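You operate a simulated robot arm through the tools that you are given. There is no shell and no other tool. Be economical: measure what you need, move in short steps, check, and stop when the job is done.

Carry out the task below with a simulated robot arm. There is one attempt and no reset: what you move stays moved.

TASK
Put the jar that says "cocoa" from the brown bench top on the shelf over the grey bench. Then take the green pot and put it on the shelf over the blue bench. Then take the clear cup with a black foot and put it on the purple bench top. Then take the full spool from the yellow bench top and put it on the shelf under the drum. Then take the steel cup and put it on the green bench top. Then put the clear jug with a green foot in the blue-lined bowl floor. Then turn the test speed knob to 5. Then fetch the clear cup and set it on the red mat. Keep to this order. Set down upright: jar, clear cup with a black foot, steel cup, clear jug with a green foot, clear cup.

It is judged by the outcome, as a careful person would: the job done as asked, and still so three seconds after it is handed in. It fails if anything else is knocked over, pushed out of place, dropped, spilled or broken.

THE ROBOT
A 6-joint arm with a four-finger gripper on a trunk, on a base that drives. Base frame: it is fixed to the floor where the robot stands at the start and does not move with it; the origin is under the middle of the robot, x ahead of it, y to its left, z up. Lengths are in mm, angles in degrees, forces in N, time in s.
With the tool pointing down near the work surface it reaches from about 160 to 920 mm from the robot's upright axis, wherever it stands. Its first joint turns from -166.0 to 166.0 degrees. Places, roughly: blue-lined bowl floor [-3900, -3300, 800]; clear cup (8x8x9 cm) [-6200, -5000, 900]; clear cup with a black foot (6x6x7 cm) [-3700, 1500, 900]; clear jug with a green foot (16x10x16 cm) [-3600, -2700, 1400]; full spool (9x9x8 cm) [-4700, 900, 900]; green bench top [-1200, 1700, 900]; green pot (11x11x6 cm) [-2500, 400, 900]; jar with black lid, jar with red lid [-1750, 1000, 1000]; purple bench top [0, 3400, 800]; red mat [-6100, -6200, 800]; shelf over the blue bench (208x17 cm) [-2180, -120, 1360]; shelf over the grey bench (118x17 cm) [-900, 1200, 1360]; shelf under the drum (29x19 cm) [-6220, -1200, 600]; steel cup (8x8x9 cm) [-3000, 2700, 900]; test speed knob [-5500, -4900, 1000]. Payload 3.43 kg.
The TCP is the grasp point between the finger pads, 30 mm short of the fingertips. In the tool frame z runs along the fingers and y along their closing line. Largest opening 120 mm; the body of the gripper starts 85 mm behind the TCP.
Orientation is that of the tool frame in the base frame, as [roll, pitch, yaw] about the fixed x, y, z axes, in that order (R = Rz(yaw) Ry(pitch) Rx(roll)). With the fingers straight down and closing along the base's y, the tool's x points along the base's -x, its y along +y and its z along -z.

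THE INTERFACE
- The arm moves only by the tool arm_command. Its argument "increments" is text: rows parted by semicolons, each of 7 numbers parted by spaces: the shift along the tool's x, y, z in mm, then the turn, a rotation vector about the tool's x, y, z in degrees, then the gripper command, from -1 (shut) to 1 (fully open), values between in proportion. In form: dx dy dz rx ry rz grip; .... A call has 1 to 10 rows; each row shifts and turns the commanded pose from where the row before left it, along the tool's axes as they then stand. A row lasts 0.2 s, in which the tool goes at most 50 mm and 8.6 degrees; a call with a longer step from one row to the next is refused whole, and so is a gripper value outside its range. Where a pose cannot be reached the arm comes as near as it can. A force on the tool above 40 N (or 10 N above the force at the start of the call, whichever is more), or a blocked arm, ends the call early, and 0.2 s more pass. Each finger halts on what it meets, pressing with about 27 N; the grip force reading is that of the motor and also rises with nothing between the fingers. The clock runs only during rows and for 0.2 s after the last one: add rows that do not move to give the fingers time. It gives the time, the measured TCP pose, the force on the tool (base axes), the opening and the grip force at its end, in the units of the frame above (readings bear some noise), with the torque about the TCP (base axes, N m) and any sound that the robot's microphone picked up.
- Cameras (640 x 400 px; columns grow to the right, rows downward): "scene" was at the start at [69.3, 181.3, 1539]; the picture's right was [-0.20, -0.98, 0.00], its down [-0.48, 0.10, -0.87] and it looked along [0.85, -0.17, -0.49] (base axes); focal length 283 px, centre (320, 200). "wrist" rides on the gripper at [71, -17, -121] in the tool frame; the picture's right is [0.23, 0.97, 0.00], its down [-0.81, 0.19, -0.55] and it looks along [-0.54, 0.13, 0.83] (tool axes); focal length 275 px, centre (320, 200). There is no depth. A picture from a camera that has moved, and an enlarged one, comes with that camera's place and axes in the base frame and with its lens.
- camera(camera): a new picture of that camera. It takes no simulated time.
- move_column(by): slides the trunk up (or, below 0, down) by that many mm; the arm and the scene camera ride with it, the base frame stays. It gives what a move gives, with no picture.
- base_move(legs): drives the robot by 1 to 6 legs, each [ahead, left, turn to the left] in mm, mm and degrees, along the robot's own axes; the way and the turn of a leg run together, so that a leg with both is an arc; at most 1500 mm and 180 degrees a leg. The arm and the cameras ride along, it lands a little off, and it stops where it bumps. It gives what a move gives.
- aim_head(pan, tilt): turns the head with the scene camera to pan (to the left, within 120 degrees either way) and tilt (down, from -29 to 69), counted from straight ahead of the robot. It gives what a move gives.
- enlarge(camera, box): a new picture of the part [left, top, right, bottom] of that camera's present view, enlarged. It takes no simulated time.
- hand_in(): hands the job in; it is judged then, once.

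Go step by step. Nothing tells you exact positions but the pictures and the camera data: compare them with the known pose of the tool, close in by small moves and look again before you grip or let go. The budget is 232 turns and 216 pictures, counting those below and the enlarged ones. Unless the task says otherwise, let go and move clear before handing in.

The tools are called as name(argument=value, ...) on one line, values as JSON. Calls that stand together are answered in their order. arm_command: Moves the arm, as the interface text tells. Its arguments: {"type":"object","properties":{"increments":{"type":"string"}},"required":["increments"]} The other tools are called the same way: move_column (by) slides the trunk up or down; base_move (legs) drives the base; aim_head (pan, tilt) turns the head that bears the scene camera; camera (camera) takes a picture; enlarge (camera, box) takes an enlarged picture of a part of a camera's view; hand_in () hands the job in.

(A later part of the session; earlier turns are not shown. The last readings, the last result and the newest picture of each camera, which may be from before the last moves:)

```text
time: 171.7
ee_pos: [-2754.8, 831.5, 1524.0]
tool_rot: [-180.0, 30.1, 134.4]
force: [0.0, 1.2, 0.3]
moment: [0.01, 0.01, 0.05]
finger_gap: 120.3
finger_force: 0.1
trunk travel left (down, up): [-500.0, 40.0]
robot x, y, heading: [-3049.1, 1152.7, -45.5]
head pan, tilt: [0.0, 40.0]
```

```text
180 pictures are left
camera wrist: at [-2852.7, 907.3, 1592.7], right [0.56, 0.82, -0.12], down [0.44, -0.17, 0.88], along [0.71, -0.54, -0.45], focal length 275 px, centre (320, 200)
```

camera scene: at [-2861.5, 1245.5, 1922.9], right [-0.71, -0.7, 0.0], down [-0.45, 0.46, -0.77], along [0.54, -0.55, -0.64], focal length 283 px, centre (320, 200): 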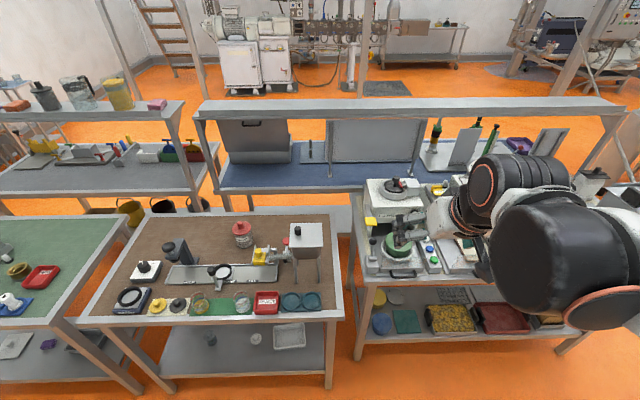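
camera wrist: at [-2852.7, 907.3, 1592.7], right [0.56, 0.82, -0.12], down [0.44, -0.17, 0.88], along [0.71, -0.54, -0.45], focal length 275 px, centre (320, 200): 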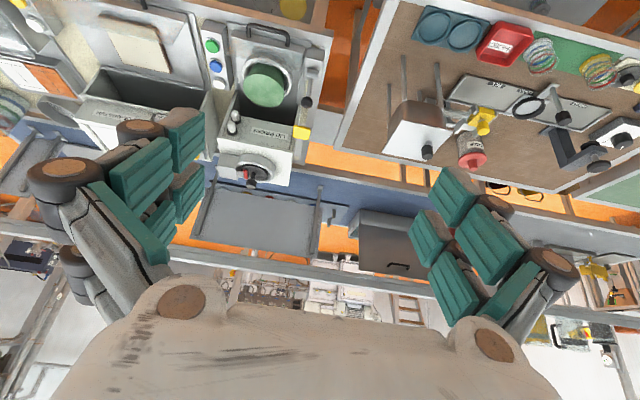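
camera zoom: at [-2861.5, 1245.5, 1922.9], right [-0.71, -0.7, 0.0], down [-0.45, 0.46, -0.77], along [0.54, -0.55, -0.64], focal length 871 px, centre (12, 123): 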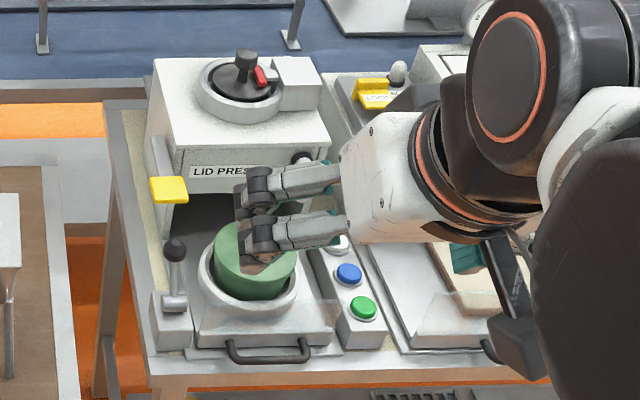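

The pot sits in a white ring cradle on a "LID PRESS" machine. I'll look closer before planning the grip.

enlarge(camera="wrist", box=[190, 20, 350, 190])

base_move(legs=[[200, 100, 0]])

arm_command(increments="0 -40 0 0 0 0 1;0 -40 0 0 0 0 1;0 -40 0 0 0 0 1;0 -40 0 0 0 0 1;0 -40 0 0 0 0 1")

move_column(by=-350)

camera(camera="scene")

```text
2.35 times, centred on (270, 105) of wrist
camera zoom: at [-2852.7, 907.3, 1592.7], right [0.56, 0.82, -0.12], down [0.44, -0.17, 0.88], along [0.71, -0.54, -0.45], focal length 648 px, centre (438, 424)
```

zoom: 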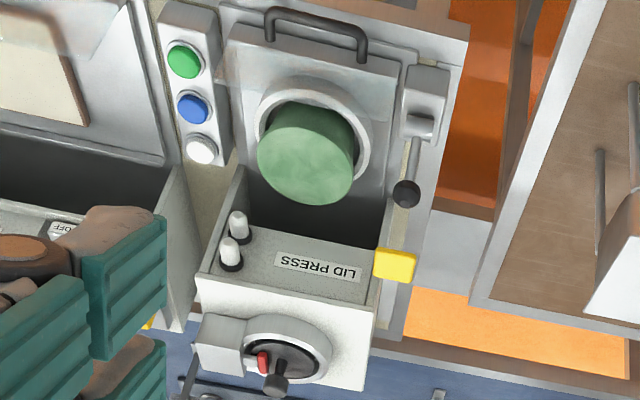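

```text
time: 173.4
ee_pos: [-2541.9, 754.6, 1523.5]
tool_rot: [179.9, 29.9, 134.2]
force: [-0.1, 0.2, -0.7]
moment: [0.03, 0.08, -0.04]
finger_gap: 119.8
finger_force: 0.0
trunk travel left (down, up): [-500.0, 40.0]
robot x, y, heading: [-2838.7, 1075.1, -45.7]
head pan, tilt: [0.0, 40.0]
```

```text
time: 174.6
ee_pos: [-2687.8, 614.1, 1523.6]
tool_rot: [179.9, 29.9, 134.3]
force: [0.1, -0.4, -1.3]
moment: [0.03, -0.03, 0.04]
finger_gap: 120.1
finger_force: 0.0
trunk travel left (down, up): [-500.0, 40.0]
robot x, y, heading: [-2840.0, 1078.1, -45.7]
head pan, tilt: [0.0, 40.0]
```

```text
time: 178.0
ee_pos: [-2686.6, 615.1, 1173.7]
tool_rot: [180.0, 30.0, 134.3]
force: [0.8, 0.5, 0.3]
moment: [-0.01, -0.02, -0.05]
finger_gap: 120.1
finger_force: 0.0
trunk travel left (down, up): [-150.0, 390.0]
robot x, y, heading: [-2835.9, 1076.4, -45.5]
head pan, tilt: [0.0, 40.0]
```

```text
178 pictures are left
camera scene: at [-2628.3, 1208.1, 1568.8], right [-0.27, -0.96, 0.0], down [-0.65, 0.18, -0.73], along [0.71, -0.2, -0.68], focal length 283 px, centre (320, 200)
```

scene: 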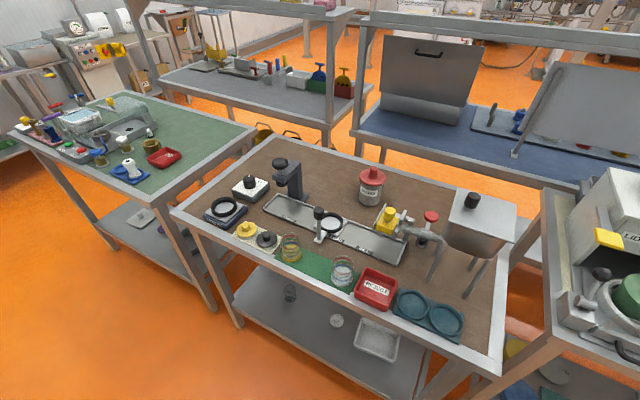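

aim_head(pan=-45, tilt=42)

camera(camera="scene")

camera(camera="wrist")

```text
time: 179.2
ee_pos: [-2686.2, 615.1, 1174.0]
tool_rot: [180.0, 30.0, 134.3]
force: [0.3, 0.1, -0.3]
moment: [-0.03, 0.03, -0.03]
finger_gap: 120.1
finger_force: 0.1
trunk travel left (down, up): [-150.0, 390.0]
robot x, y, heading: [-2834.4, 1080.5, -45.6]
head pan, tilt: [-45.0, 42.0]
```

```text
177 pictures are left
camera scene: at [-2628.8, 1208.0, 1567.8], right [-0.27, -0.96, 0.0], down [-0.66, 0.18, -0.73], along [0.7, -0.2, -0.69], focal length 283 px, centre (320, 200)
```

scene: 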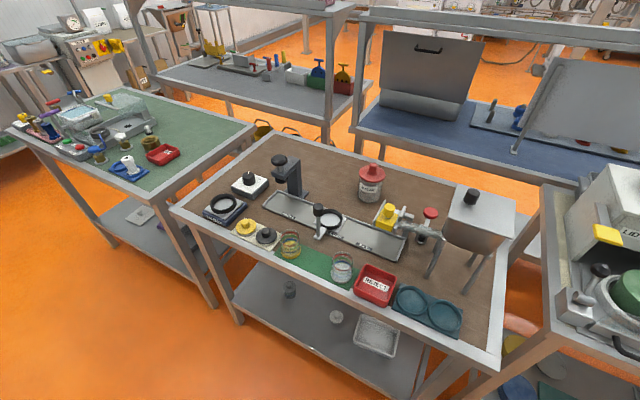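

```text
176 pictures are left
camera wrist: at [-2784.4, 690.8, 1242.6], right [0.56, 0.82, -0.11], down [0.44, -0.17, 0.88], along [0.71, -0.54, -0.45], focal length 275 px, centre (320, 200)
```

wrist: 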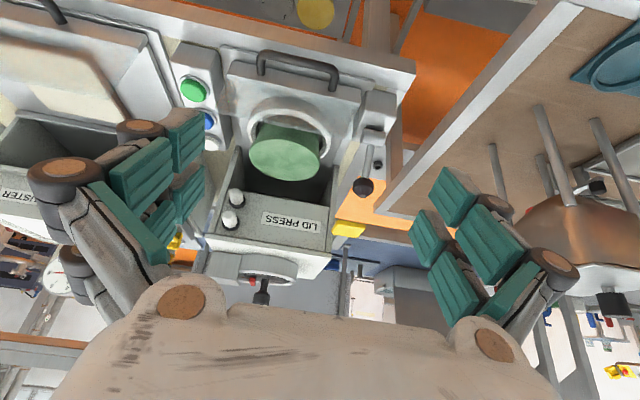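

The head can't look past the arm to the right, so I'll recentre: move the base right, bring the arm back to the middle and the tool upright over the pot (≈(-2525, 410), top z≈980), then look.

base_move(legs=[[0, -245, 0]])

arm_command(increments="0 40 0 0 7.5 0 1;0 40 0 0 7.5 0 1;0 40 0 0 7.5 0 1;0 40 0 0 7.5 0 1;0 40 0 0 0 0 1;-30 17 0 0 0 0 1;-40 0 0 0 0 0 1;-40 0 0 0 0 0 1;-40 0 0 0 0 0 1")

camera(camera="wrist")

aim_head(pan=0, tilt=42)

camera(camera="scene")

```text
time: 180.9
ee_pos: [-2863.3, 442.1, 1174.4]
tool_rot: [-180.0, 30.0, 134.3]
force: [0.6, 0.2, 0.6]
moment: [-0.03, -0.02, 0.01]
finger_gap: 119.9
finger_force: 0.2
trunk travel left (down, up): [-150.0, 390.0]
robot x, y, heading: [-3010.9, 905.7, -45.7]
head pan, tilt: [-45.0, 42.0]
```

```text
time: 182.9
ee_pos: [-2602.2, 486.3, 1173.2]
tool_rot: [180.0, -0.1, 134.3]
force: [0.7, -0.7, -0.8]
moment: [0.01, 0.03, 0.0]
finger_gap: 119.9
finger_force: 0.0
trunk travel left (down, up): [-150.0, 390.0]
robot x, y, heading: [-3011.7, 903.6, -45.9]
head pan, tilt: [-45.0, 42.0]
```

```text
175 pictures are left
camera wrist: at [-2663.8, 526.3, 1294.1], right [0.54, 0.84, 0.0], down [0.7, -0.45, 0.55], along [0.47, -0.3, -0.83], focal length 275 px, centre (320, 200)
```

wrist: 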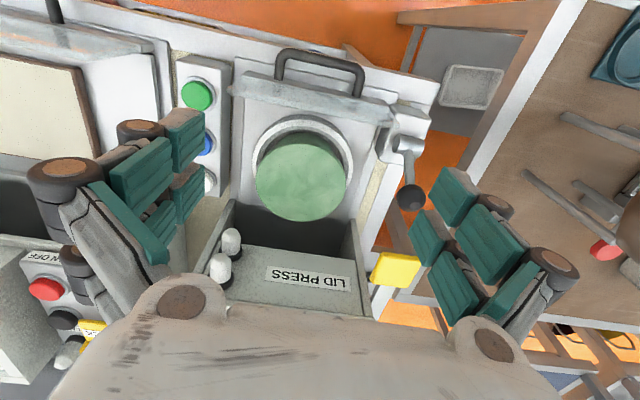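

```text
time: 184.1
ee_pos: [-2602.6, 487.4, 1174.3]
tool_rot: [-180.0, 0.1, 134.3]
force: [0.6, -0.3, -0.2]
moment: [-0.02, 0.01, 0.0]
finger_gap: 119.9
finger_force: 0.0
trunk travel left (down, up): [-150.0, 390.0]
robot x, y, heading: [-3013.9, 903.2, -45.5]
head pan, tilt: [0.0, 42.0]
```

```text
174 pictures are left
camera scene: at [-2825.4, 999.0, 1569.9], right [-0.72, -0.7, 0.0], down [-0.47, 0.48, -0.74], along [0.52, -0.53, -0.67], focal length 283 px, centre (320, 200)
```

scene: 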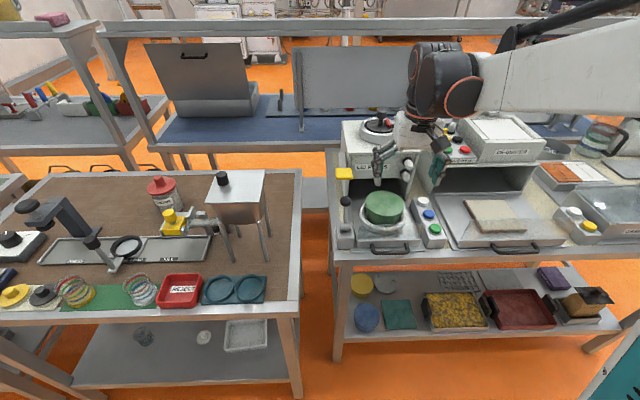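

enlarge(camera="scene", box=[320, 110, 460, 260])

enlarge(camera="wrist", box=[200, 30, 440, 240])

```text
2.67 times, centred on (390, 185) of scene
camera zoom: at [-2825.4, 999.0, 1569.9], right [-0.72, -0.7, 0.0], down [-0.47, 0.48, -0.74], along [0.52, -0.53, -0.67], focal length 755 px, centre (133, 240)
```

zoom: 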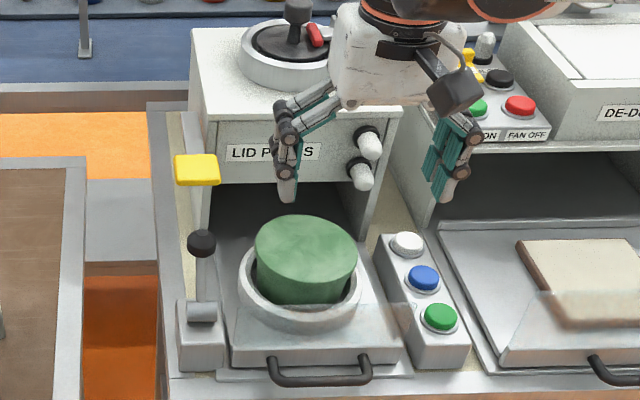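

```text
1.90 times, centred on (320, 135) of wrist
camera zoom: at [-2664.8, 527.3, 1294.5], right [0.54, 0.84, 0.0], down [0.7, -0.45, 0.55], along [0.47, -0.3, -0.83], focal length 524 px, centre (320, 324)
```

zoom: 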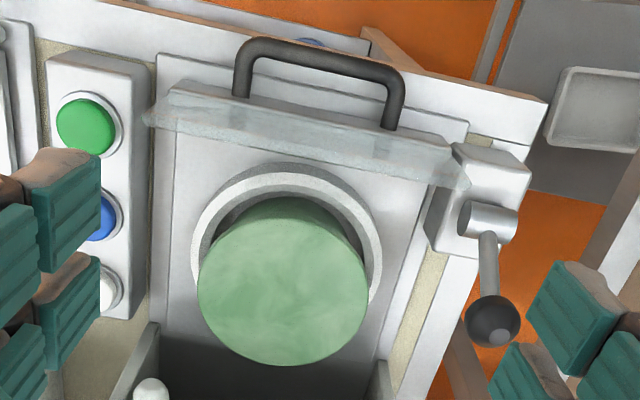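

The pot stands freely in a ring with about 40 mm showing; it measures about 115 mm across, so the 120 mm opening is a tight fit. I'll hover just above it and check the clearance.

arm_command(increments="-35 0.5 30 0 0 0 1;-35 0.5 35 0 0 0 1;-34.6 0.5 35 0 0 0 1;0 0 30 0 0 0 1")

camera(camera="wrist")

enlarge(camera="scene", box=[320, 130, 460, 260])

```text
time: 185.1
ee_pos: [-2528.7, 413.7, 1042.4]
tool_rot: [180.0, 0.0, 134.3]
force: [0.3, 0.1, 0.2]
moment: [0.03, 0.0, 0.0]
finger_gap: 119.6
finger_force: 0.0
trunk travel left (down, up): [-150.0, 390.0]
robot x, y, heading: [-3013.9, 901.1, -45.7]
head pan, tilt: [0.0, 42.0]
```

```text
171 pictures are left
camera wrist: at [-2589.8, 453.7, 1163.9], right [0.54, 0.84, 0.0], down [0.7, -0.45, 0.55], along [0.47, -0.3, -0.83], focal length 275 px, centre (320, 200)
```

wrist: 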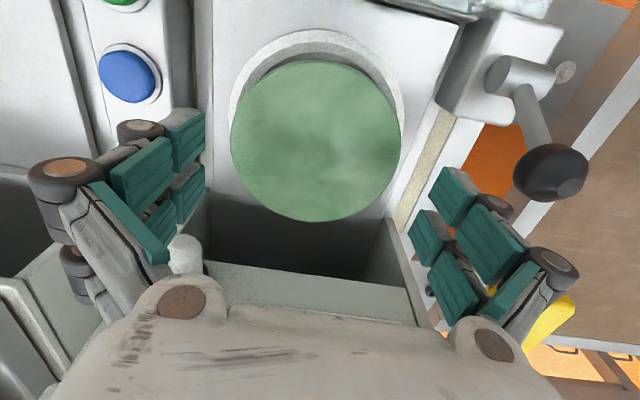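

```text
3.08 times, centred on (390, 195) of scene
camera zoom: at [-2824.8, 998.4, 1569.8], right [-0.72, -0.7, 0.0], down [-0.47, 0.48, -0.74], along [0.52, -0.53, -0.67], focal length 871 px, centre (105, 215)
```

zoom: 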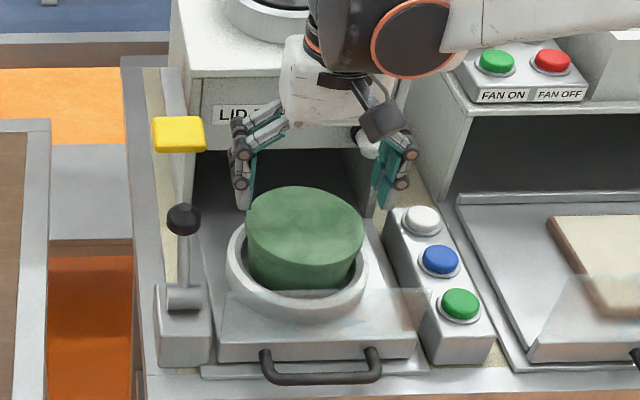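

enlarge(camera="wrist", box=[200, 40, 440, 240])

```text
2.00 times, centred on (320, 140) of wrist
camera zoom: at [-2589.8, 453.7, 1163.9], right [0.54, 0.84, 0.0], down [0.7, -0.45, 0.55], along [0.47, -0.3, -0.83], focal length 551 px, centre (320, 320)
```

zoom: 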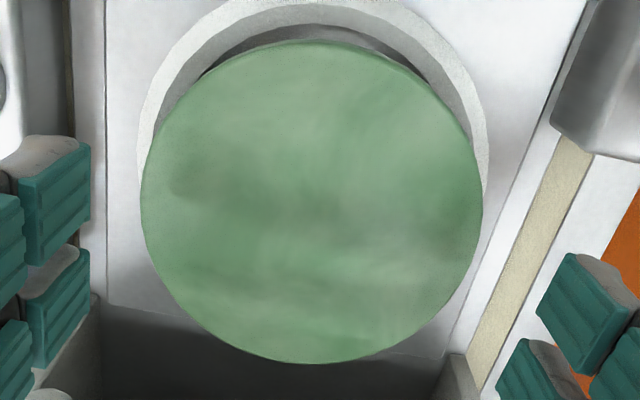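

The pot is about 113 mm wide and offset 3 mm from the tool centre. I'll correct that and descend slowly around it.

arm_command(increments="3 -3 0 0 0 0 1;0 0 12 0 0 0 1;0 0 12 0 0 0 1;0 0 12 0 0 0 1;0 0 0 0 0 0 1")

camera(camera="wrist")

enlarge(camera="scene", box=[320, 130, 460, 260])

```text
time: 186.3
ee_pos: [-2533.2, 414.0, 1007.8]
tool_rot: [180.0, 0.0, 134.3]
force: [0.1, -0.1, -0.8]
moment: [0.0, 0.04, -0.02]
finger_gap: 119.9
finger_force: 0.1
trunk travel left (down, up): [-150.0, 390.0]
robot x, y, heading: [-3011.8, 906.1, -45.6]
head pan, tilt: [0.0, 42.0]
```

```text
168 pictures are left
camera wrist: at [-2595.1, 453.6, 1128.0], right [0.54, 0.84, 0.0], down [0.7, -0.45, 0.55], along [0.47, -0.3, -0.83], focal length 275 px, centre (320, 200)
```

wrist: 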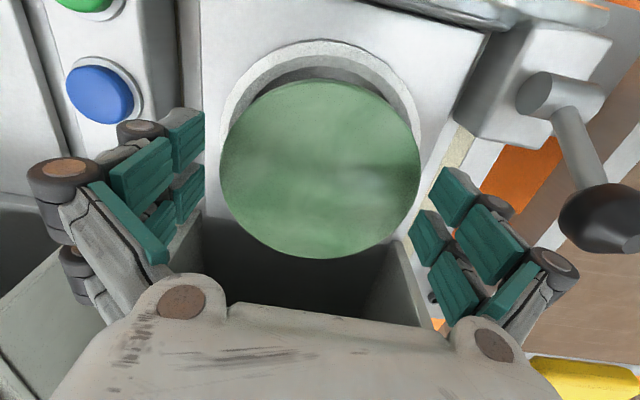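

```text
3.08 times, centred on (390, 195) of scene
camera zoom: at [-2825.1, 998.8, 1569.9], right [-0.72, -0.7, 0.0], down [-0.47, 0.48, -0.74], along [0.52, -0.53, -0.67], focal length 871 px, centre (105, 215)
```

zoom: 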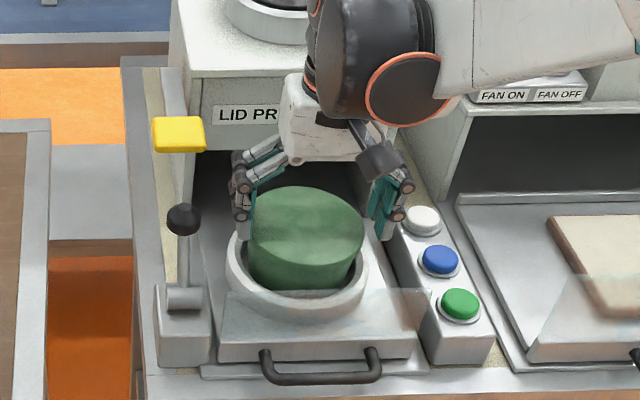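

Centred. I'll go down the last 30 mm and close.

arm_command(increments="1 0 8 0 0 0 1;0 0 8 0 0 0 1;0 0 7 0 0 0 1;0 0 7 0 0 0 1;0 0 0 0 0 0 1")

camera(camera="wrist")

enlarge(camera="scene", box=[320, 130, 460, 260])

```text
time: 187.5
ee_pos: [-2534.0, 414.0, 977.4]
tool_rot: [-180.0, 0.1, 134.4]
force: [0.1, -0.7, -0.7]
moment: [0.0, 0.0, -0.01]
finger_gap: 119.9
finger_force: 0.2
trunk travel left (down, up): [-150.0, 390.0]
robot x, y, heading: [-3012.6, 908.4, -45.6]
head pan, tilt: [0.0, 42.0]
```

```text
166 pictures are left
camera wrist: at [-2595.2, 454.3, 1098.1], right [0.54, 0.84, 0.0], down [0.7, -0.45, 0.55], along [0.47, -0.3, -0.83], focal length 275 px, centre (320, 200)
```

wrist: 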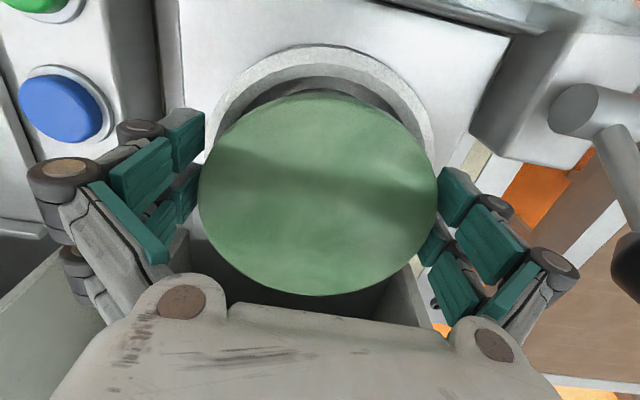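

```text
3.08 times, centred on (390, 195) of scene
camera zoom: at [-2825.2, 998.8, 1569.9], right [-0.72, -0.7, 0.0], down [-0.47, 0.48, -0.74], along [0.52, -0.53, -0.67], focal length 871 px, centre (105, 215)
```

zoom: 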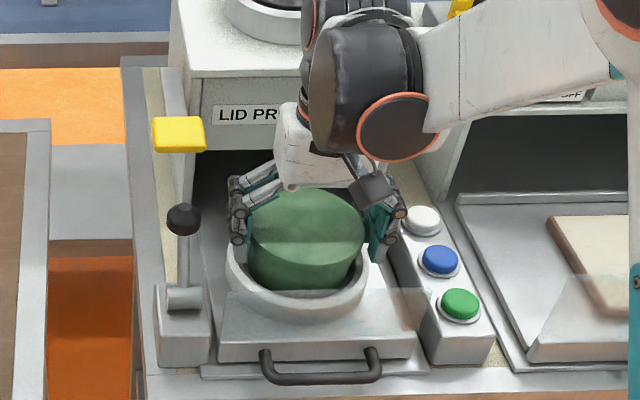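

The fingers straddle the pot with no contact. I'll close and lift.

arm_command(increments="0 0 0 0 0 0 0.5;0 0 0 0 0 0 -1;0 0 0 0 0 0 -1;0 0 0 0 0 0 -1;0 0 -15 0 0 0 -1;0 0 -25 0 0 0 -1;0 0 -30 0 0 0 -1")

camera(camera="wrist")

enlarge(camera="scene", box=[320, 130, 460, 260])

```text
time: 189.1
ee_pos: [-2533.9, 415.1, 1047.8]
tool_rot: [180.0, -0.1, 134.3]
force: [-0.7, -0.1, -0.7]
moment: [0.02, 0.03, 0.01]
finger_gap: 113.6
finger_force: 26.9
trunk travel left (down, up): [-150.0, 390.0]
robot x, y, heading: [-3012.4, 902.5, -45.7]
head pan, tilt: [0.0, 42.0]
heard: snap
```

```text
164 pictures are left
camera wrist: at [-2595.4, 454.6, 1168.4], right [0.54, 0.84, 0.0], down [0.7, -0.45, 0.55], along [0.47, -0.3, -0.83], focal length 275 px, centre (320, 200)
```

wrist: 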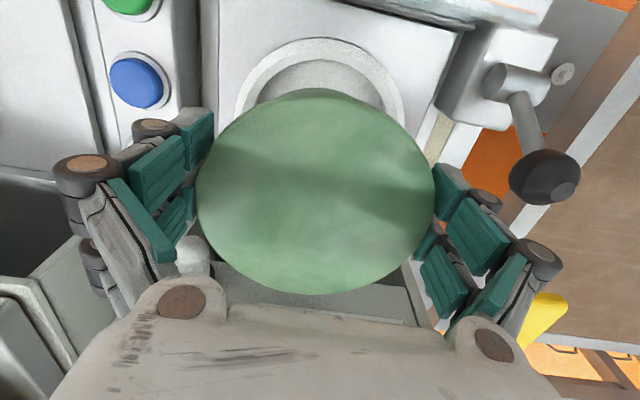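

```text
3.08 times, centred on (390, 195) of scene
camera zoom: at [-2825.4, 999.0, 1569.9], right [-0.72, -0.7, 0.0], down [-0.47, 0.48, -0.74], along [0.52, -0.53, -0.67], focal length 871 px, centre (105, 215)
```

zoom: 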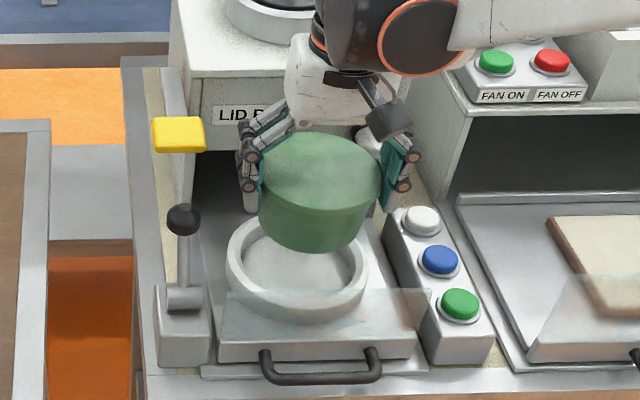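

The pot is free ("snap" was it leaving the ring) and held at 113.6 mm. I'll raise it, retract, and drive round to the blue bench's front.

move_column(by=385)

arm_command(increments="40 0 0 0 0 0 -1;40 0 0 0 0 0 -1;40 0 0 0 0 0 -1;40 0 0 0 0 0 -1;40 0 0 0 0 0 -1;40 0 0 0 0 0 -1")

base_move(legs=[[-150, 0, 0.7], [0, 1500, 0], [0, 1500, 0], [1110, 0, 0], [1120, 0, 0], [0, 0, -180]])

base_move(legs=[[0, 1400, 0], [0, 1000, 0]])

aim_head(pan=0, tilt=30)

camera(camera="scene")

camera(camera="wrist")

```text
time: 192.8
ee_pos: [-2532.5, 414.2, 1431.8]
tool_rot: [180.0, -0.1, 134.3]
force: [0.4, 0.1, -1.0]
moment: [0.0, -0.02, 0.02]
finger_gap: 113.6
finger_force: 27.2
trunk travel left (down, up): [-535.0, 5.0]
robot x, y, heading: [-3013.7, 905.2, -45.7]
head pan, tilt: [0.0, 42.0]
```

```text
time: 194.2
ee_pos: [-2701.5, 590.0, 1432.9]
tool_rot: [-180.0, -0.1, 134.4]
force: [-0.4, 0.2, -0.2]
moment: [-0.06, -0.05, -0.03]
finger_gap: 113.7
finger_force: 26.9
trunk travel left (down, up): [-535.0, 5.0]
robot x, y, heading: [-3016.7, 908.8, -46.0]
head pan, tilt: [0.0, 42.0]
```

```text
time: 227.6
ee_pos: [272.8, 1923.1, 1431.9]
tool_rot: [180.0, -0.1, -44.8]
force: [0.1, 0.1, -0.8]
moment: [-0.03, 0.01, 0.0]
finger_gap: 113.5
finger_force: 27.2
trunk travel left (down, up): [-535.0, 5.0]
robot x, y, heading: [588.5, 1612.8, 135.5]
head pan, tilt: [0.0, 42.0]
```

```text
time: 239.3
ee_pos: [-1411.7, 229.0, 1432.3]
tool_rot: [-179.9, 0.0, -45.0]
force: [-0.1, 0.0, -0.6]
moment: [0.0, 0.0, 0.0]
finger_gap: 113.5
finger_force: 27.4
trunk travel left (down, up): [-535.0, 5.0]
robot x, y, heading: [-1095.6, -83.6, 135.0]
head pan, tilt: [0.0, 42.0]
```

```text
time: 240.1
ee_pos: [-1411.5, 228.9, 1432.6]
tool_rot: [-180.0, -0.1, -45.0]
force: [-0.2, 0.3, -0.5]
moment: [-0.03, 0.02, 0.0]
finger_gap: 113.6
finger_force: 26.5
trunk travel left (down, up): [-535.0, 5.0]
robot x, y, heading: [-1094.9, -86.4, 134.8]
head pan, tilt: [0.0, 30.0]
```

```text
162 pictures are left
camera scene: at [-1285.2, -176.7, 1973.1], right [0.71, 0.71, 0.0], down [0.35, -0.35, -0.87], along [-0.61, 0.61, -0.5], focal length 283 px, centre (320, 200)
```

scene: 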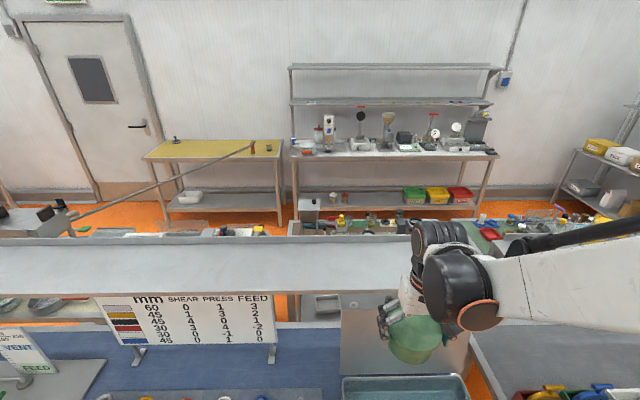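

```text
161 pictures are left
camera wrist: at [-1348.6, 191.2, 1553.5], right [-0.52, -0.85, 0.0], down [-0.71, 0.44, 0.55], along [-0.47, 0.29, -0.83], focal length 275 px, centre (320, 200)
```

wrist: 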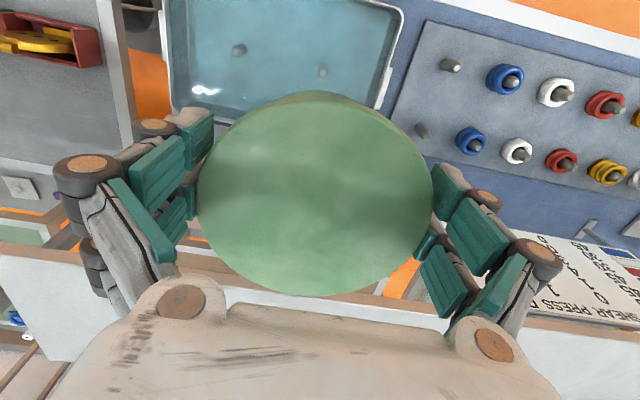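

The shelf ahead is empty at this spot. I'll raise a little, move the pot 305 mm forward over the shelf and check.

arm_command(increments="0 0 -25 0 0 0 -1;-44 0 0 0 0 0 -1;-44 0 0 0 0 0 -1;-44 0 0 0 0 0 -1;-44 0 0 0 0 0 -1;-44 0 0 0 0 0 -1;-44 0 0 0 0 0 -1;-41 0 0 0 0 0 -1")

enlarge(camera="scene", box=[300, 200, 500, 325])

camera(camera="wrist")

```text
time: 241.9
ee_pos: [-1628.1, 447.5, 1456.4]
tool_rot: [180.0, -0.1, -45.0]
force: [0.0, 0.2, -1.4]
moment: [-0.05, -0.03, 0.0]
finger_gap: 113.7
finger_force: 27.0
trunk travel left (down, up): [-535.0, 5.0]
robot x, y, heading: [-1094.6, -83.7, 135.1]
head pan, tilt: [0.0, 30.0]
```

```text
3.20 times, centred on (400, 262) of scene
camera zoom: at [-1287.4, -175.0, 1973.0], right [0.71, 0.71, 0.0], down [0.36, -0.35, -0.86], along [-0.61, 0.61, -0.5], focal length 906 px, centre (64, 0)
```

zoom: 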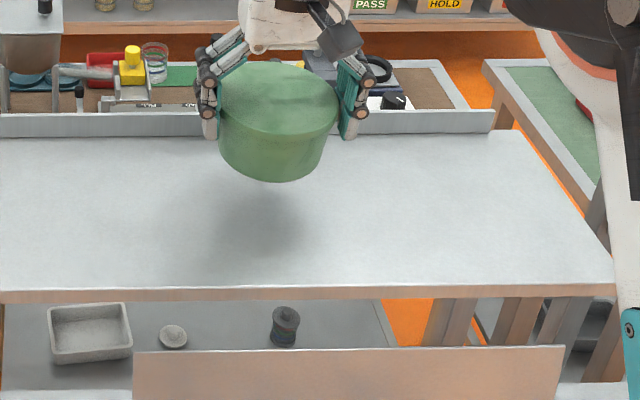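

```text
159 pictures are left
camera wrist: at [-1565.7, 409.0, 1577.3], right [-0.52, -0.85, 0.0], down [-0.71, 0.44, 0.55], along [-0.47, 0.29, -0.83], focal length 275 px, centre (320, 200)
```

wrist: 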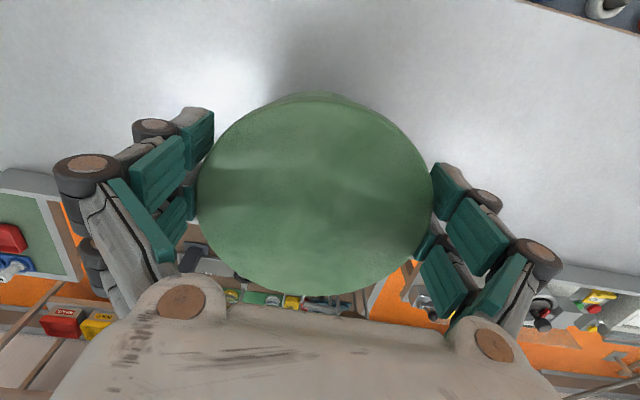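

Over the shelf with space all round. I'll lower in steps to contact.

arm_command(increments="0 0 15 0 0 0 -1;0 0 15 0 0 0 -1;0 0 5 0 0 0 -1;0 0 4 0 0 0 -1;0 0 3 0 0 0 -1;0 0 2 0 0 0 -1;0 0 0 0 0 0 -1")

enlarge(camera="scene", box=[300, 200, 500, 325])

```text
time: 243.5
ee_pos: [-1627.5, 445.1, 1413.1]
tool_rot: [180.0, 0.0, -45.0]
force: [-0.1, 0.1, -1.5]
moment: [-0.01, 0.02, 0.0]
finger_gap: 113.5
finger_force: 26.8
trunk travel left (down, up): [-535.0, 5.0]
robot x, y, heading: [-1091.9, -83.3, 134.9]
head pan, tilt: [0.0, 30.0]
```

```text
3.20 times, centred on (400, 262) of scene
camera zoom: at [-1285.4, -176.8, 1973.2], right [0.71, 0.71, 0.0], down [0.35, -0.35, -0.87], along [-0.61, 0.61, -0.5], focal length 906 px, centre (64, 0)
```

zoom: 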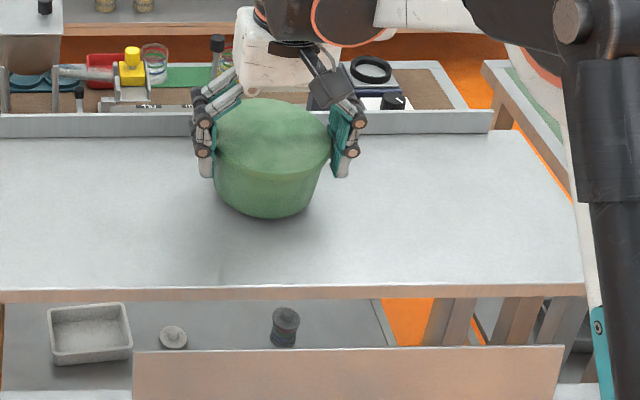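

arm_command(increments="0 0 3 0 0 0 -1;0 0 2 0 0 0 -1;0 0 2 0 0 0 -1;0 0 2 0 0 0 -1;0 0 2 0 0 0 -1;0 0 0 0 0 0 -1")

enlarge(camera="scene", box=[300, 200, 500, 325])

```text
time: 244.9
ee_pos: [-1626.5, 445.3, 1403.3]
tool_rot: [-179.9, 0.0, -45.0]
force: [-3.2, 3.9, 14.1]
moment: [-0.05, 0.2, -0.03]
finger_gap: 113.7
finger_force: 26.2
trunk travel left (down, up): [-535.0, 5.0]
robot x, y, heading: [-1091.7, -86.6, 135.0]
head pan, tilt: [0.0, 30.0]
```

```text
3.20 times, centred on (400, 262) of scene
camera zoom: at [-1284.7, -177.2, 1973.3], right [0.71, 0.71, 0.0], down [0.35, -0.35, -0.87], along [-0.61, 0.61, -0.5], focal length 906 px, centre (64, 0)
```

zoom: 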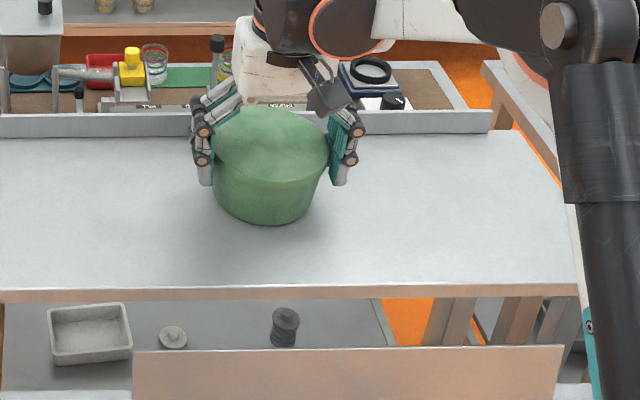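

Contact (15 N): the pot is on the shelf. I'll ease off, open fully and lift away.

arm_command(increments="0 0 -1 0 0 0 -1;0 0 0 0 0 0 1;0 0 0 0 0 0 1;0 0 -15 0 0 0 1;0 0 -25 0 0 0 1;0 0 -35 0 0 0 1;0 0 -35 0 0 0 1;30 0 0 0 0 0 1")

camera(camera="scene")

```text
time: 246.7
ee_pos: [-1605.3, 421.1, 1514.0]
tool_rot: [-179.9, 0.1, -45.0]
force: [0.5, -0.4, 0.0]
moment: [0.06, 0.03, 0.0]
finger_gap: 119.7
finger_force: 0.1
trunk travel left (down, up): [-535.0, 5.0]
robot x, y, heading: [-1094.3, -86.3, 135.0]
head pan, tilt: [0.0, 30.0]
```

```text
156 pictures are left
camera scene: at [-1283.0, -179.1, 1973.3], right [0.71, 0.71, 0.0], down [0.35, -0.35, -0.87], along [-0.61, 0.61, -0.5], focal length 283 px, centre (320, 200)
```

scene: 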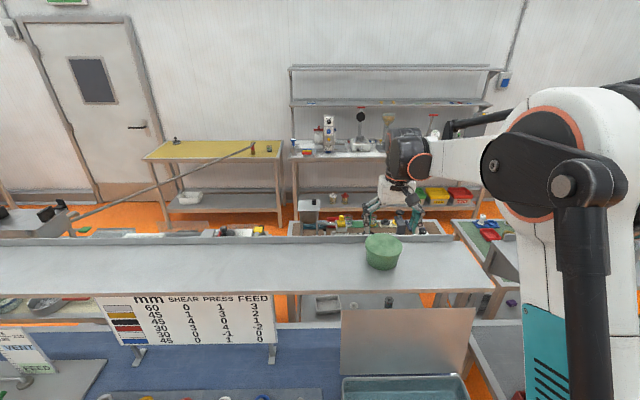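

The pot is placed. Now the clear cup with the black foot: I'll drive around into the aisle, staying faced toward the far wall benches.

arm_command(increments="45 0 0 0 0 0 1;45 0 0 0 0 0 1;45 0 0 0 0 0 1;45 0 0 0 0 0 1;45 0 0 0 0 0 1")

base_move(legs=[[0, -1180, 0], [0, -1180, 0], [1110, 0, 0], [1120, 0, 0], [0, 1500, 0], [0, 1400, 0]])

aim_head(pan=0, tilt=35)

camera(camera="scene")

```text
time: 247.9
ee_pos: [-1444.1, 261.1, 1514.1]
tool_rot: [-180.0, 0.1, -44.9]
force: [0.9, -1.0, 0.2]
moment: [0.03, 0.12, 0.05]
finger_gap: 119.9
finger_force: 0.1
trunk travel left (down, up): [-535.0, 5.0]
robot x, y, heading: [-1092.9, -85.7, 135.3]
head pan, tilt: [0.0, 30.0]
```

```text
time: 283.8
ee_pos: [-3417.0, 1478.9, 1512.6]
tool_rot: [-179.9, 0.0, -45.5]
force: [-0.9, -0.7, -0.3]
moment: [0.02, 0.01, 0.01]
finger_gap: 120.0
finger_force: 0.0
trunk travel left (down, up): [-535.0, 5.0]
robot x, y, heading: [-3070.1, 1124.3, 134.3]
head pan, tilt: [0.0, 30.0]
```

```text
time: 284.5
ee_pos: [-3416.7, 1478.9, 1514.7]
tool_rot: [-179.9, -0.1, -45.5]
force: [-0.5, 0.0, 0.3]
moment: [-0.04, -0.03, 0.0]
finger_gap: 119.8
finger_force: 0.0
trunk travel left (down, up): [-535.0, 5.0]
robot x, y, heading: [-3066.7, 1129.2, 134.5]
head pan, tilt: [0.0, 35.0]
```

```text
155 pictures are left
camera scene: at [-3258.5, 1035.0, 1965.4], right [0.71, 0.7, 0.0], down [0.4, -0.41, -0.82], along [-0.57, 0.58, -0.57], focal length 283 px, centre (320, 200)
```

scene: 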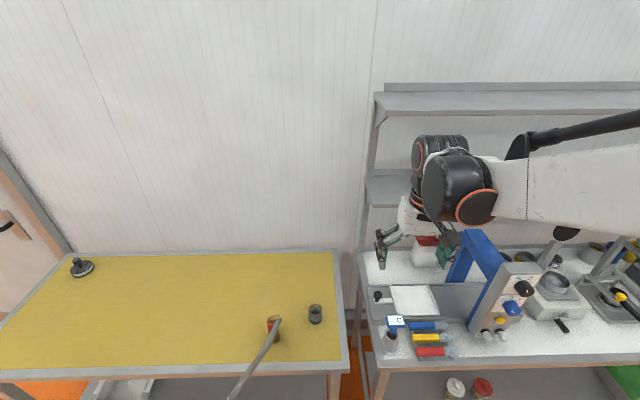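

enlarge(camera="scene", box=[210, 270, 370, 400])

aim_head(pan=60, tilt=35)

camera(camera="scene")

```text
3.08 times, centred on (290, 335) of scene
camera zoom: at [-3258.5, 1035.0, 1965.4], right [0.71, 0.7, 0.0], down [0.4, -0.41, -0.82], along [-0.57, 0.58, -0.57], focal length 871 px, centre (412, -215)
```

zoom: 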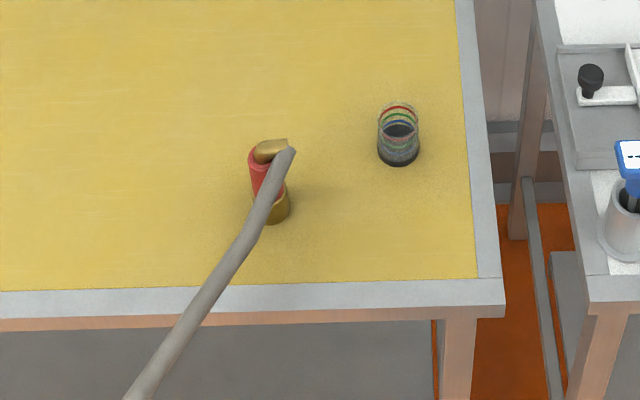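

```text
time: 285.8
ee_pos: [-3417.7, 1477.9, 1514.5]
tool_rot: [-180.0, 0.0, -45.5]
force: [-0.4, 0.9, 0.1]
moment: [0.0, -0.01, 0.01]
finger_gap: 119.9
finger_force: 0.0
trunk travel left (down, up): [-535.0, 5.0]
robot x, y, heading: [-3066.8, 1128.2, 134.6]
head pan, tilt: [60.0, 35.0]
```

```text
153 pictures are left
camera scene: at [-3282.3, 950.2, 1965.4], right [-0.25, 0.97, 0.0], down [0.56, 0.14, -0.82], along [-0.79, -0.2, -0.57], focal length 283 px, centre (320, 200)
```

scene: 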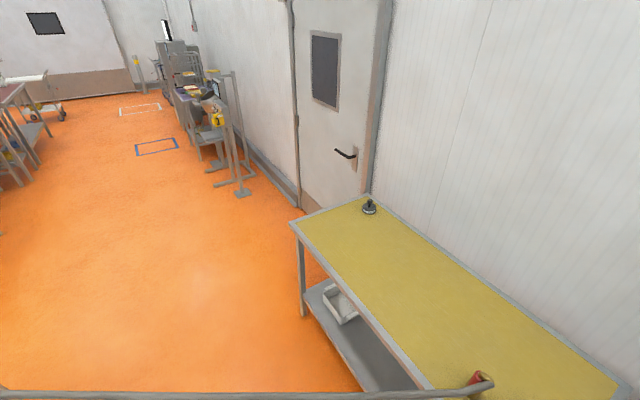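

A hose/rod crosses the aisle to my left and rests on the yellow bench about 170 mm left of the cup, so I won't move the base further left. The cup is at about (-3746, 1502). I'll lower the trunk and bring the tool above it.

move_column(by=-330)

aim_head(pan=20, tilt=40)

arm_command(increments="-34 36 0 0 0 0 0.6;-34 36 0 0 0 0 0.6;-34 36 0 0 0 0 0.6;-34 36 0 0 0 0 0.6;-34 36 0 0 0 0 0.6;-34 36 0 0 0 0 0.6")

camera(camera="wrist")

camera(camera="scene")

```text
time: 289.0
ee_pos: [-3417.4, 1478.2, 1184.0]
tool_rot: [180.0, 0.1, -45.5]
force: [0.6, 0.3, -0.1]
moment: [0.01, -0.02, -0.02]
finger_gap: 120.1
finger_force: 0.1
trunk travel left (down, up): [-205.0, 335.0]
robot x, y, heading: [-3065.7, 1127.0, 134.4]
head pan, tilt: [60.0, 35.0]
```

```text
time: 290.1
ee_pos: [-3417.8, 1478.3, 1184.4]
tool_rot: [180.0, -0.1, -45.5]
force: [-0.3, 0.1, -1.0]
moment: [-0.01, 0.01, 0.03]
finger_gap: 120.0
finger_force: 0.1
trunk travel left (down, up): [-205.0, 335.0]
robot x, y, heading: [-3067.0, 1127.6, 134.5]
head pan, tilt: [20.0, 40.0]
```

```text
time: 291.5
ee_pos: [-3717.3, 1472.7, 1182.9]
tool_rot: [180.0, -0.1, -45.5]
force: [-0.5, -0.3, -1.2]
moment: [-0.01, 0.0, -0.01]
finger_gap: 95.8
finger_force: 0.0
trunk travel left (down, up): [-205.0, 335.0]
robot x, y, heading: [-3068.2, 1129.7, 134.3]
head pan, tilt: [20.0, 40.0]
```

```text
152 pictures are left
camera wrist: at [-3654.8, 1434.8, 1302.2], right [-0.53, -0.85, 0.0], down [-0.71, 0.45, 0.55], along [-0.47, 0.29, -0.83], focal length 275 px, centre (320, 200)
```

wrist: 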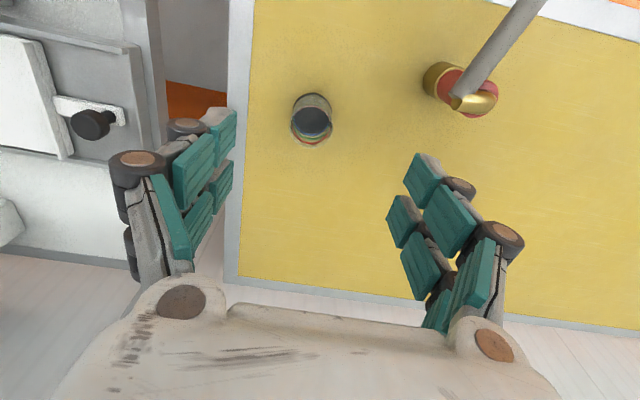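

```text
151 pictures are left
camera scene: at [-3275.0, 1009.0, 1627.6], right [0.43, 0.9, 0.0], down [0.58, -0.28, -0.77], along [-0.69, 0.33, -0.64], focal length 283 px, centre (320, 200)
```

scene: 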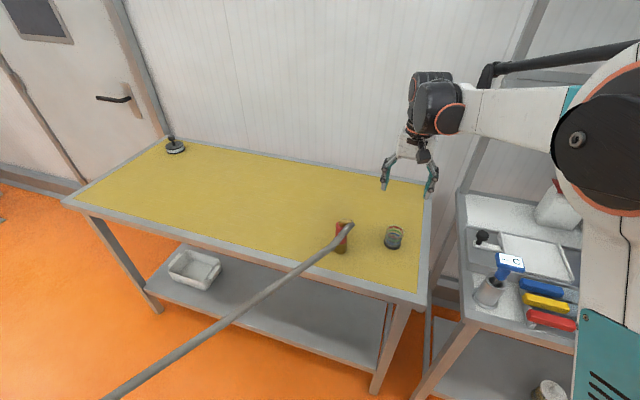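

enlarge(camera="wrist", box=[250, 60, 410, 160])

enlarge(camera="scene", box=[310, 190, 470, 290])

```text
4.00 times, centred on (330, 110) of wrist
camera zoom: at [-3654.8, 1434.8, 1302.2], right [-0.53, -0.85, 0.0], down [-0.71, 0.45, 0.55], along [-0.47, 0.29, -0.83], focal length 1101 px, centre (280, 560)
```

zoom: 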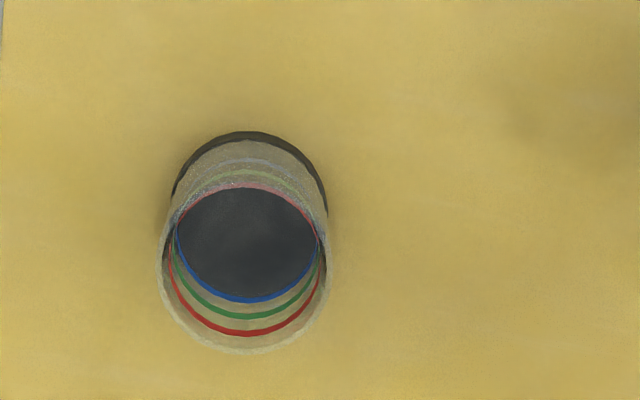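

```text
4.00 times, centred on (390, 240) of scene
camera zoom: at [-3275.0, 1009.0, 1627.6], right [0.43, 0.9, 0.0], down [0.58, -0.28, -0.77], along [-0.69, 0.33, -0.64], focal length 1132 px, centre (40, 40)
```

zoom: 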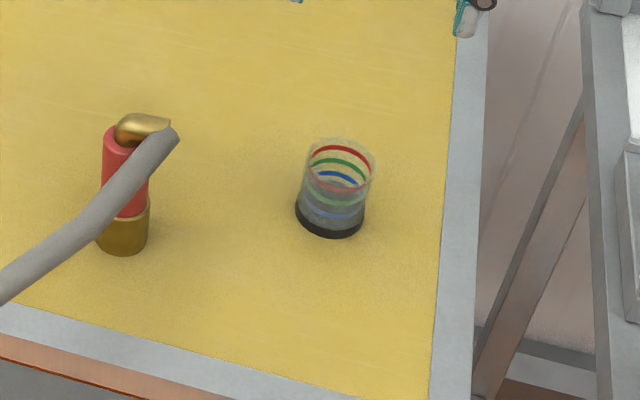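

The cup with black foot and ring marks stands at about (-3747, 1503). I'll descend above it and recheck centring.

arm_command(increments="-22 0 40 0 0 0 0.6;-21 0 40 0 0 0 0.6;0 0 40 0 0 0 0.6;0 0 30 0 0 0 0.6;0 0 0 0 0 0 0.6")

camera(camera="wrist")

```text
time: 292.7
ee_pos: [-3744.6, 1502.9, 1031.9]
tool_rot: [-180.0, -0.3, -45.6]
force: [-0.7, 0.1, -0.8]
moment: [0.02, -0.02, -0.02]
finger_gap: 96.0
finger_force: 0.1
trunk travel left (down, up): [-205.0, 335.0]
robot x, y, heading: [-3067.4, 1130.6, 134.4]
head pan, tilt: [20.0, 40.0]
```

```text
148 pictures are left
camera wrist: at [-3683.1, 1464.4, 1153.4], right [-0.53, -0.85, 0.0], down [-0.71, 0.44, 0.55], along [-0.47, 0.29, -0.83], focal length 275 px, centre (320, 200)
```

wrist: 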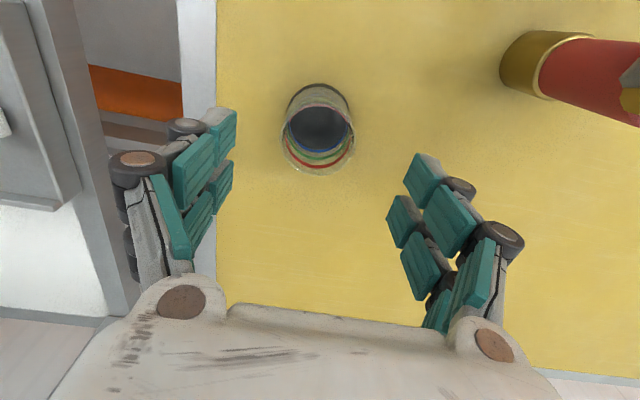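

arm_command(increments="-6.5 0 20 0 0 0 0.6;0 0 35 0 0 0 0.6;0 0 25 0 0 0 0.6;0 0 11 0 0 0 0.6;0 0 0 0 0 0 0.6")

camera(camera="wrist")

enlarge(camera="scene", box=[310, 160, 470, 290])

```text
time: 293.9
ee_pos: [-3748.9, 1507.5, 940.5]
tool_rot: [179.9, -0.1, -45.5]
force: [0.0, 0.2, -0.5]
moment: [-0.01, -0.01, 0.0]
finger_gap: 95.8
finger_force: 0.1
trunk travel left (down, up): [-205.0, 335.0]
robot x, y, heading: [-3071.5, 1130.6, 134.5]
head pan, tilt: [20.0, 40.0]
```

```text
147 pictures are left
camera wrist: at [-3686.4, 1469.2, 1062.4], right [-0.53, -0.85, 0.0], down [-0.71, 0.44, 0.55], along [-0.47, 0.29, -0.83], focal length 275 px, centre (320, 200)
```

wrist: 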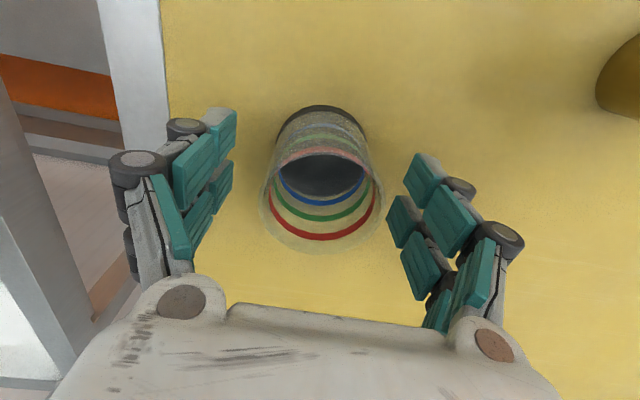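

```text
3.08 times, centred on (390, 225) of scene
camera zoom: at [-3273.9, 1008.8, 1627.8], right [0.43, 0.9, 0.0], down [0.58, -0.28, -0.77], along [-0.69, 0.33, -0.64], focal length 871 px, centre (105, 123)
```

zoom: 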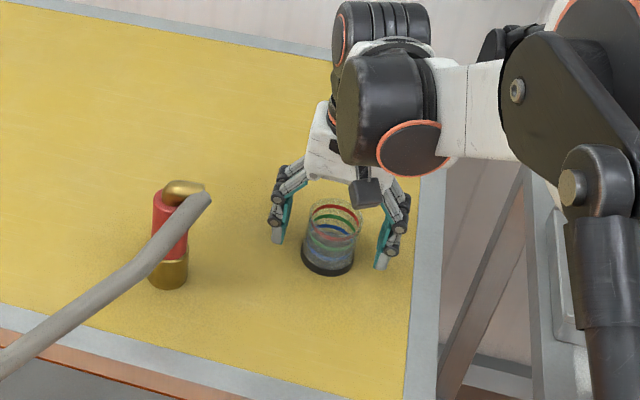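

Centred with the rods clear of the fingers. Closing and lifting gently.

arm_command(increments="0 0 0 0 0 0 0.2;0 0 0 0 0 0 -0.2;0 0 0 0 0 0 -1;0 0 0 0 0 0 -1;0 0 0 0 0 0 -1;0 0 -10 0 0 0 -1;0 0 -20 0 0 0 -1;0 0 -30 0 0 0 -1")

camera(camera="wrist")

enlarge(camera="scene", box=[310, 160, 470, 290])

```text
time: 295.7
ee_pos: [-3748.3, 1507.5, 1001.8]
tool_rot: [-180.0, 0.0, -45.6]
force: [-0.6, 0.1, 0.4]
moment: [0.02, -0.03, 0.0]
finger_gap: 52.4
finger_force: 26.9
trunk travel left (down, up): [-205.0, 335.0]
robot x, y, heading: [-3068.3, 1128.6, 134.3]
head pan, tilt: [20.0, 40.0]
```

```text
145 pictures are left
camera wrist: at [-3686.9, 1469.1, 1122.3], right [-0.53, -0.85, 0.0], down [-0.71, 0.44, 0.55], along [-0.47, 0.29, -0.83], focal length 275 px, centre (320, 200)
```

wrist: 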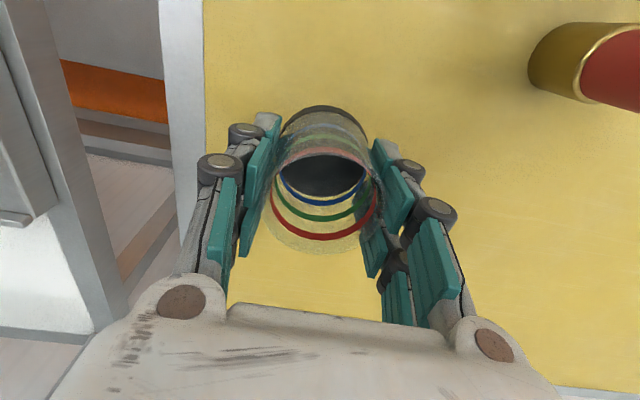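

```text
3.08 times, centred on (390, 225) of scene
camera zoom: at [-3273.7, 1008.7, 1627.9], right [0.43, 0.9, 0.0], down [0.58, -0.28, -0.77], along [-0.69, 0.33, -0.64], focal length 871 px, centre (105, 123)
```

zoom: 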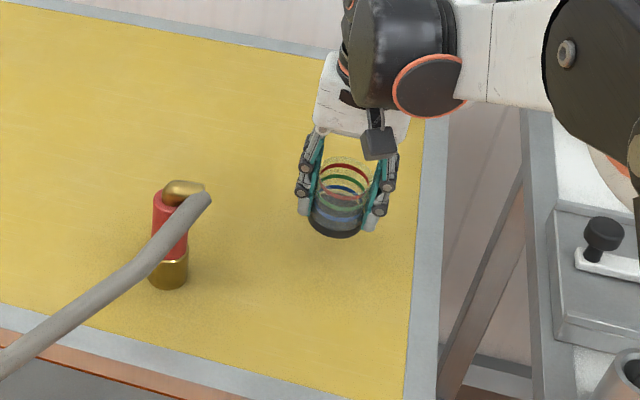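

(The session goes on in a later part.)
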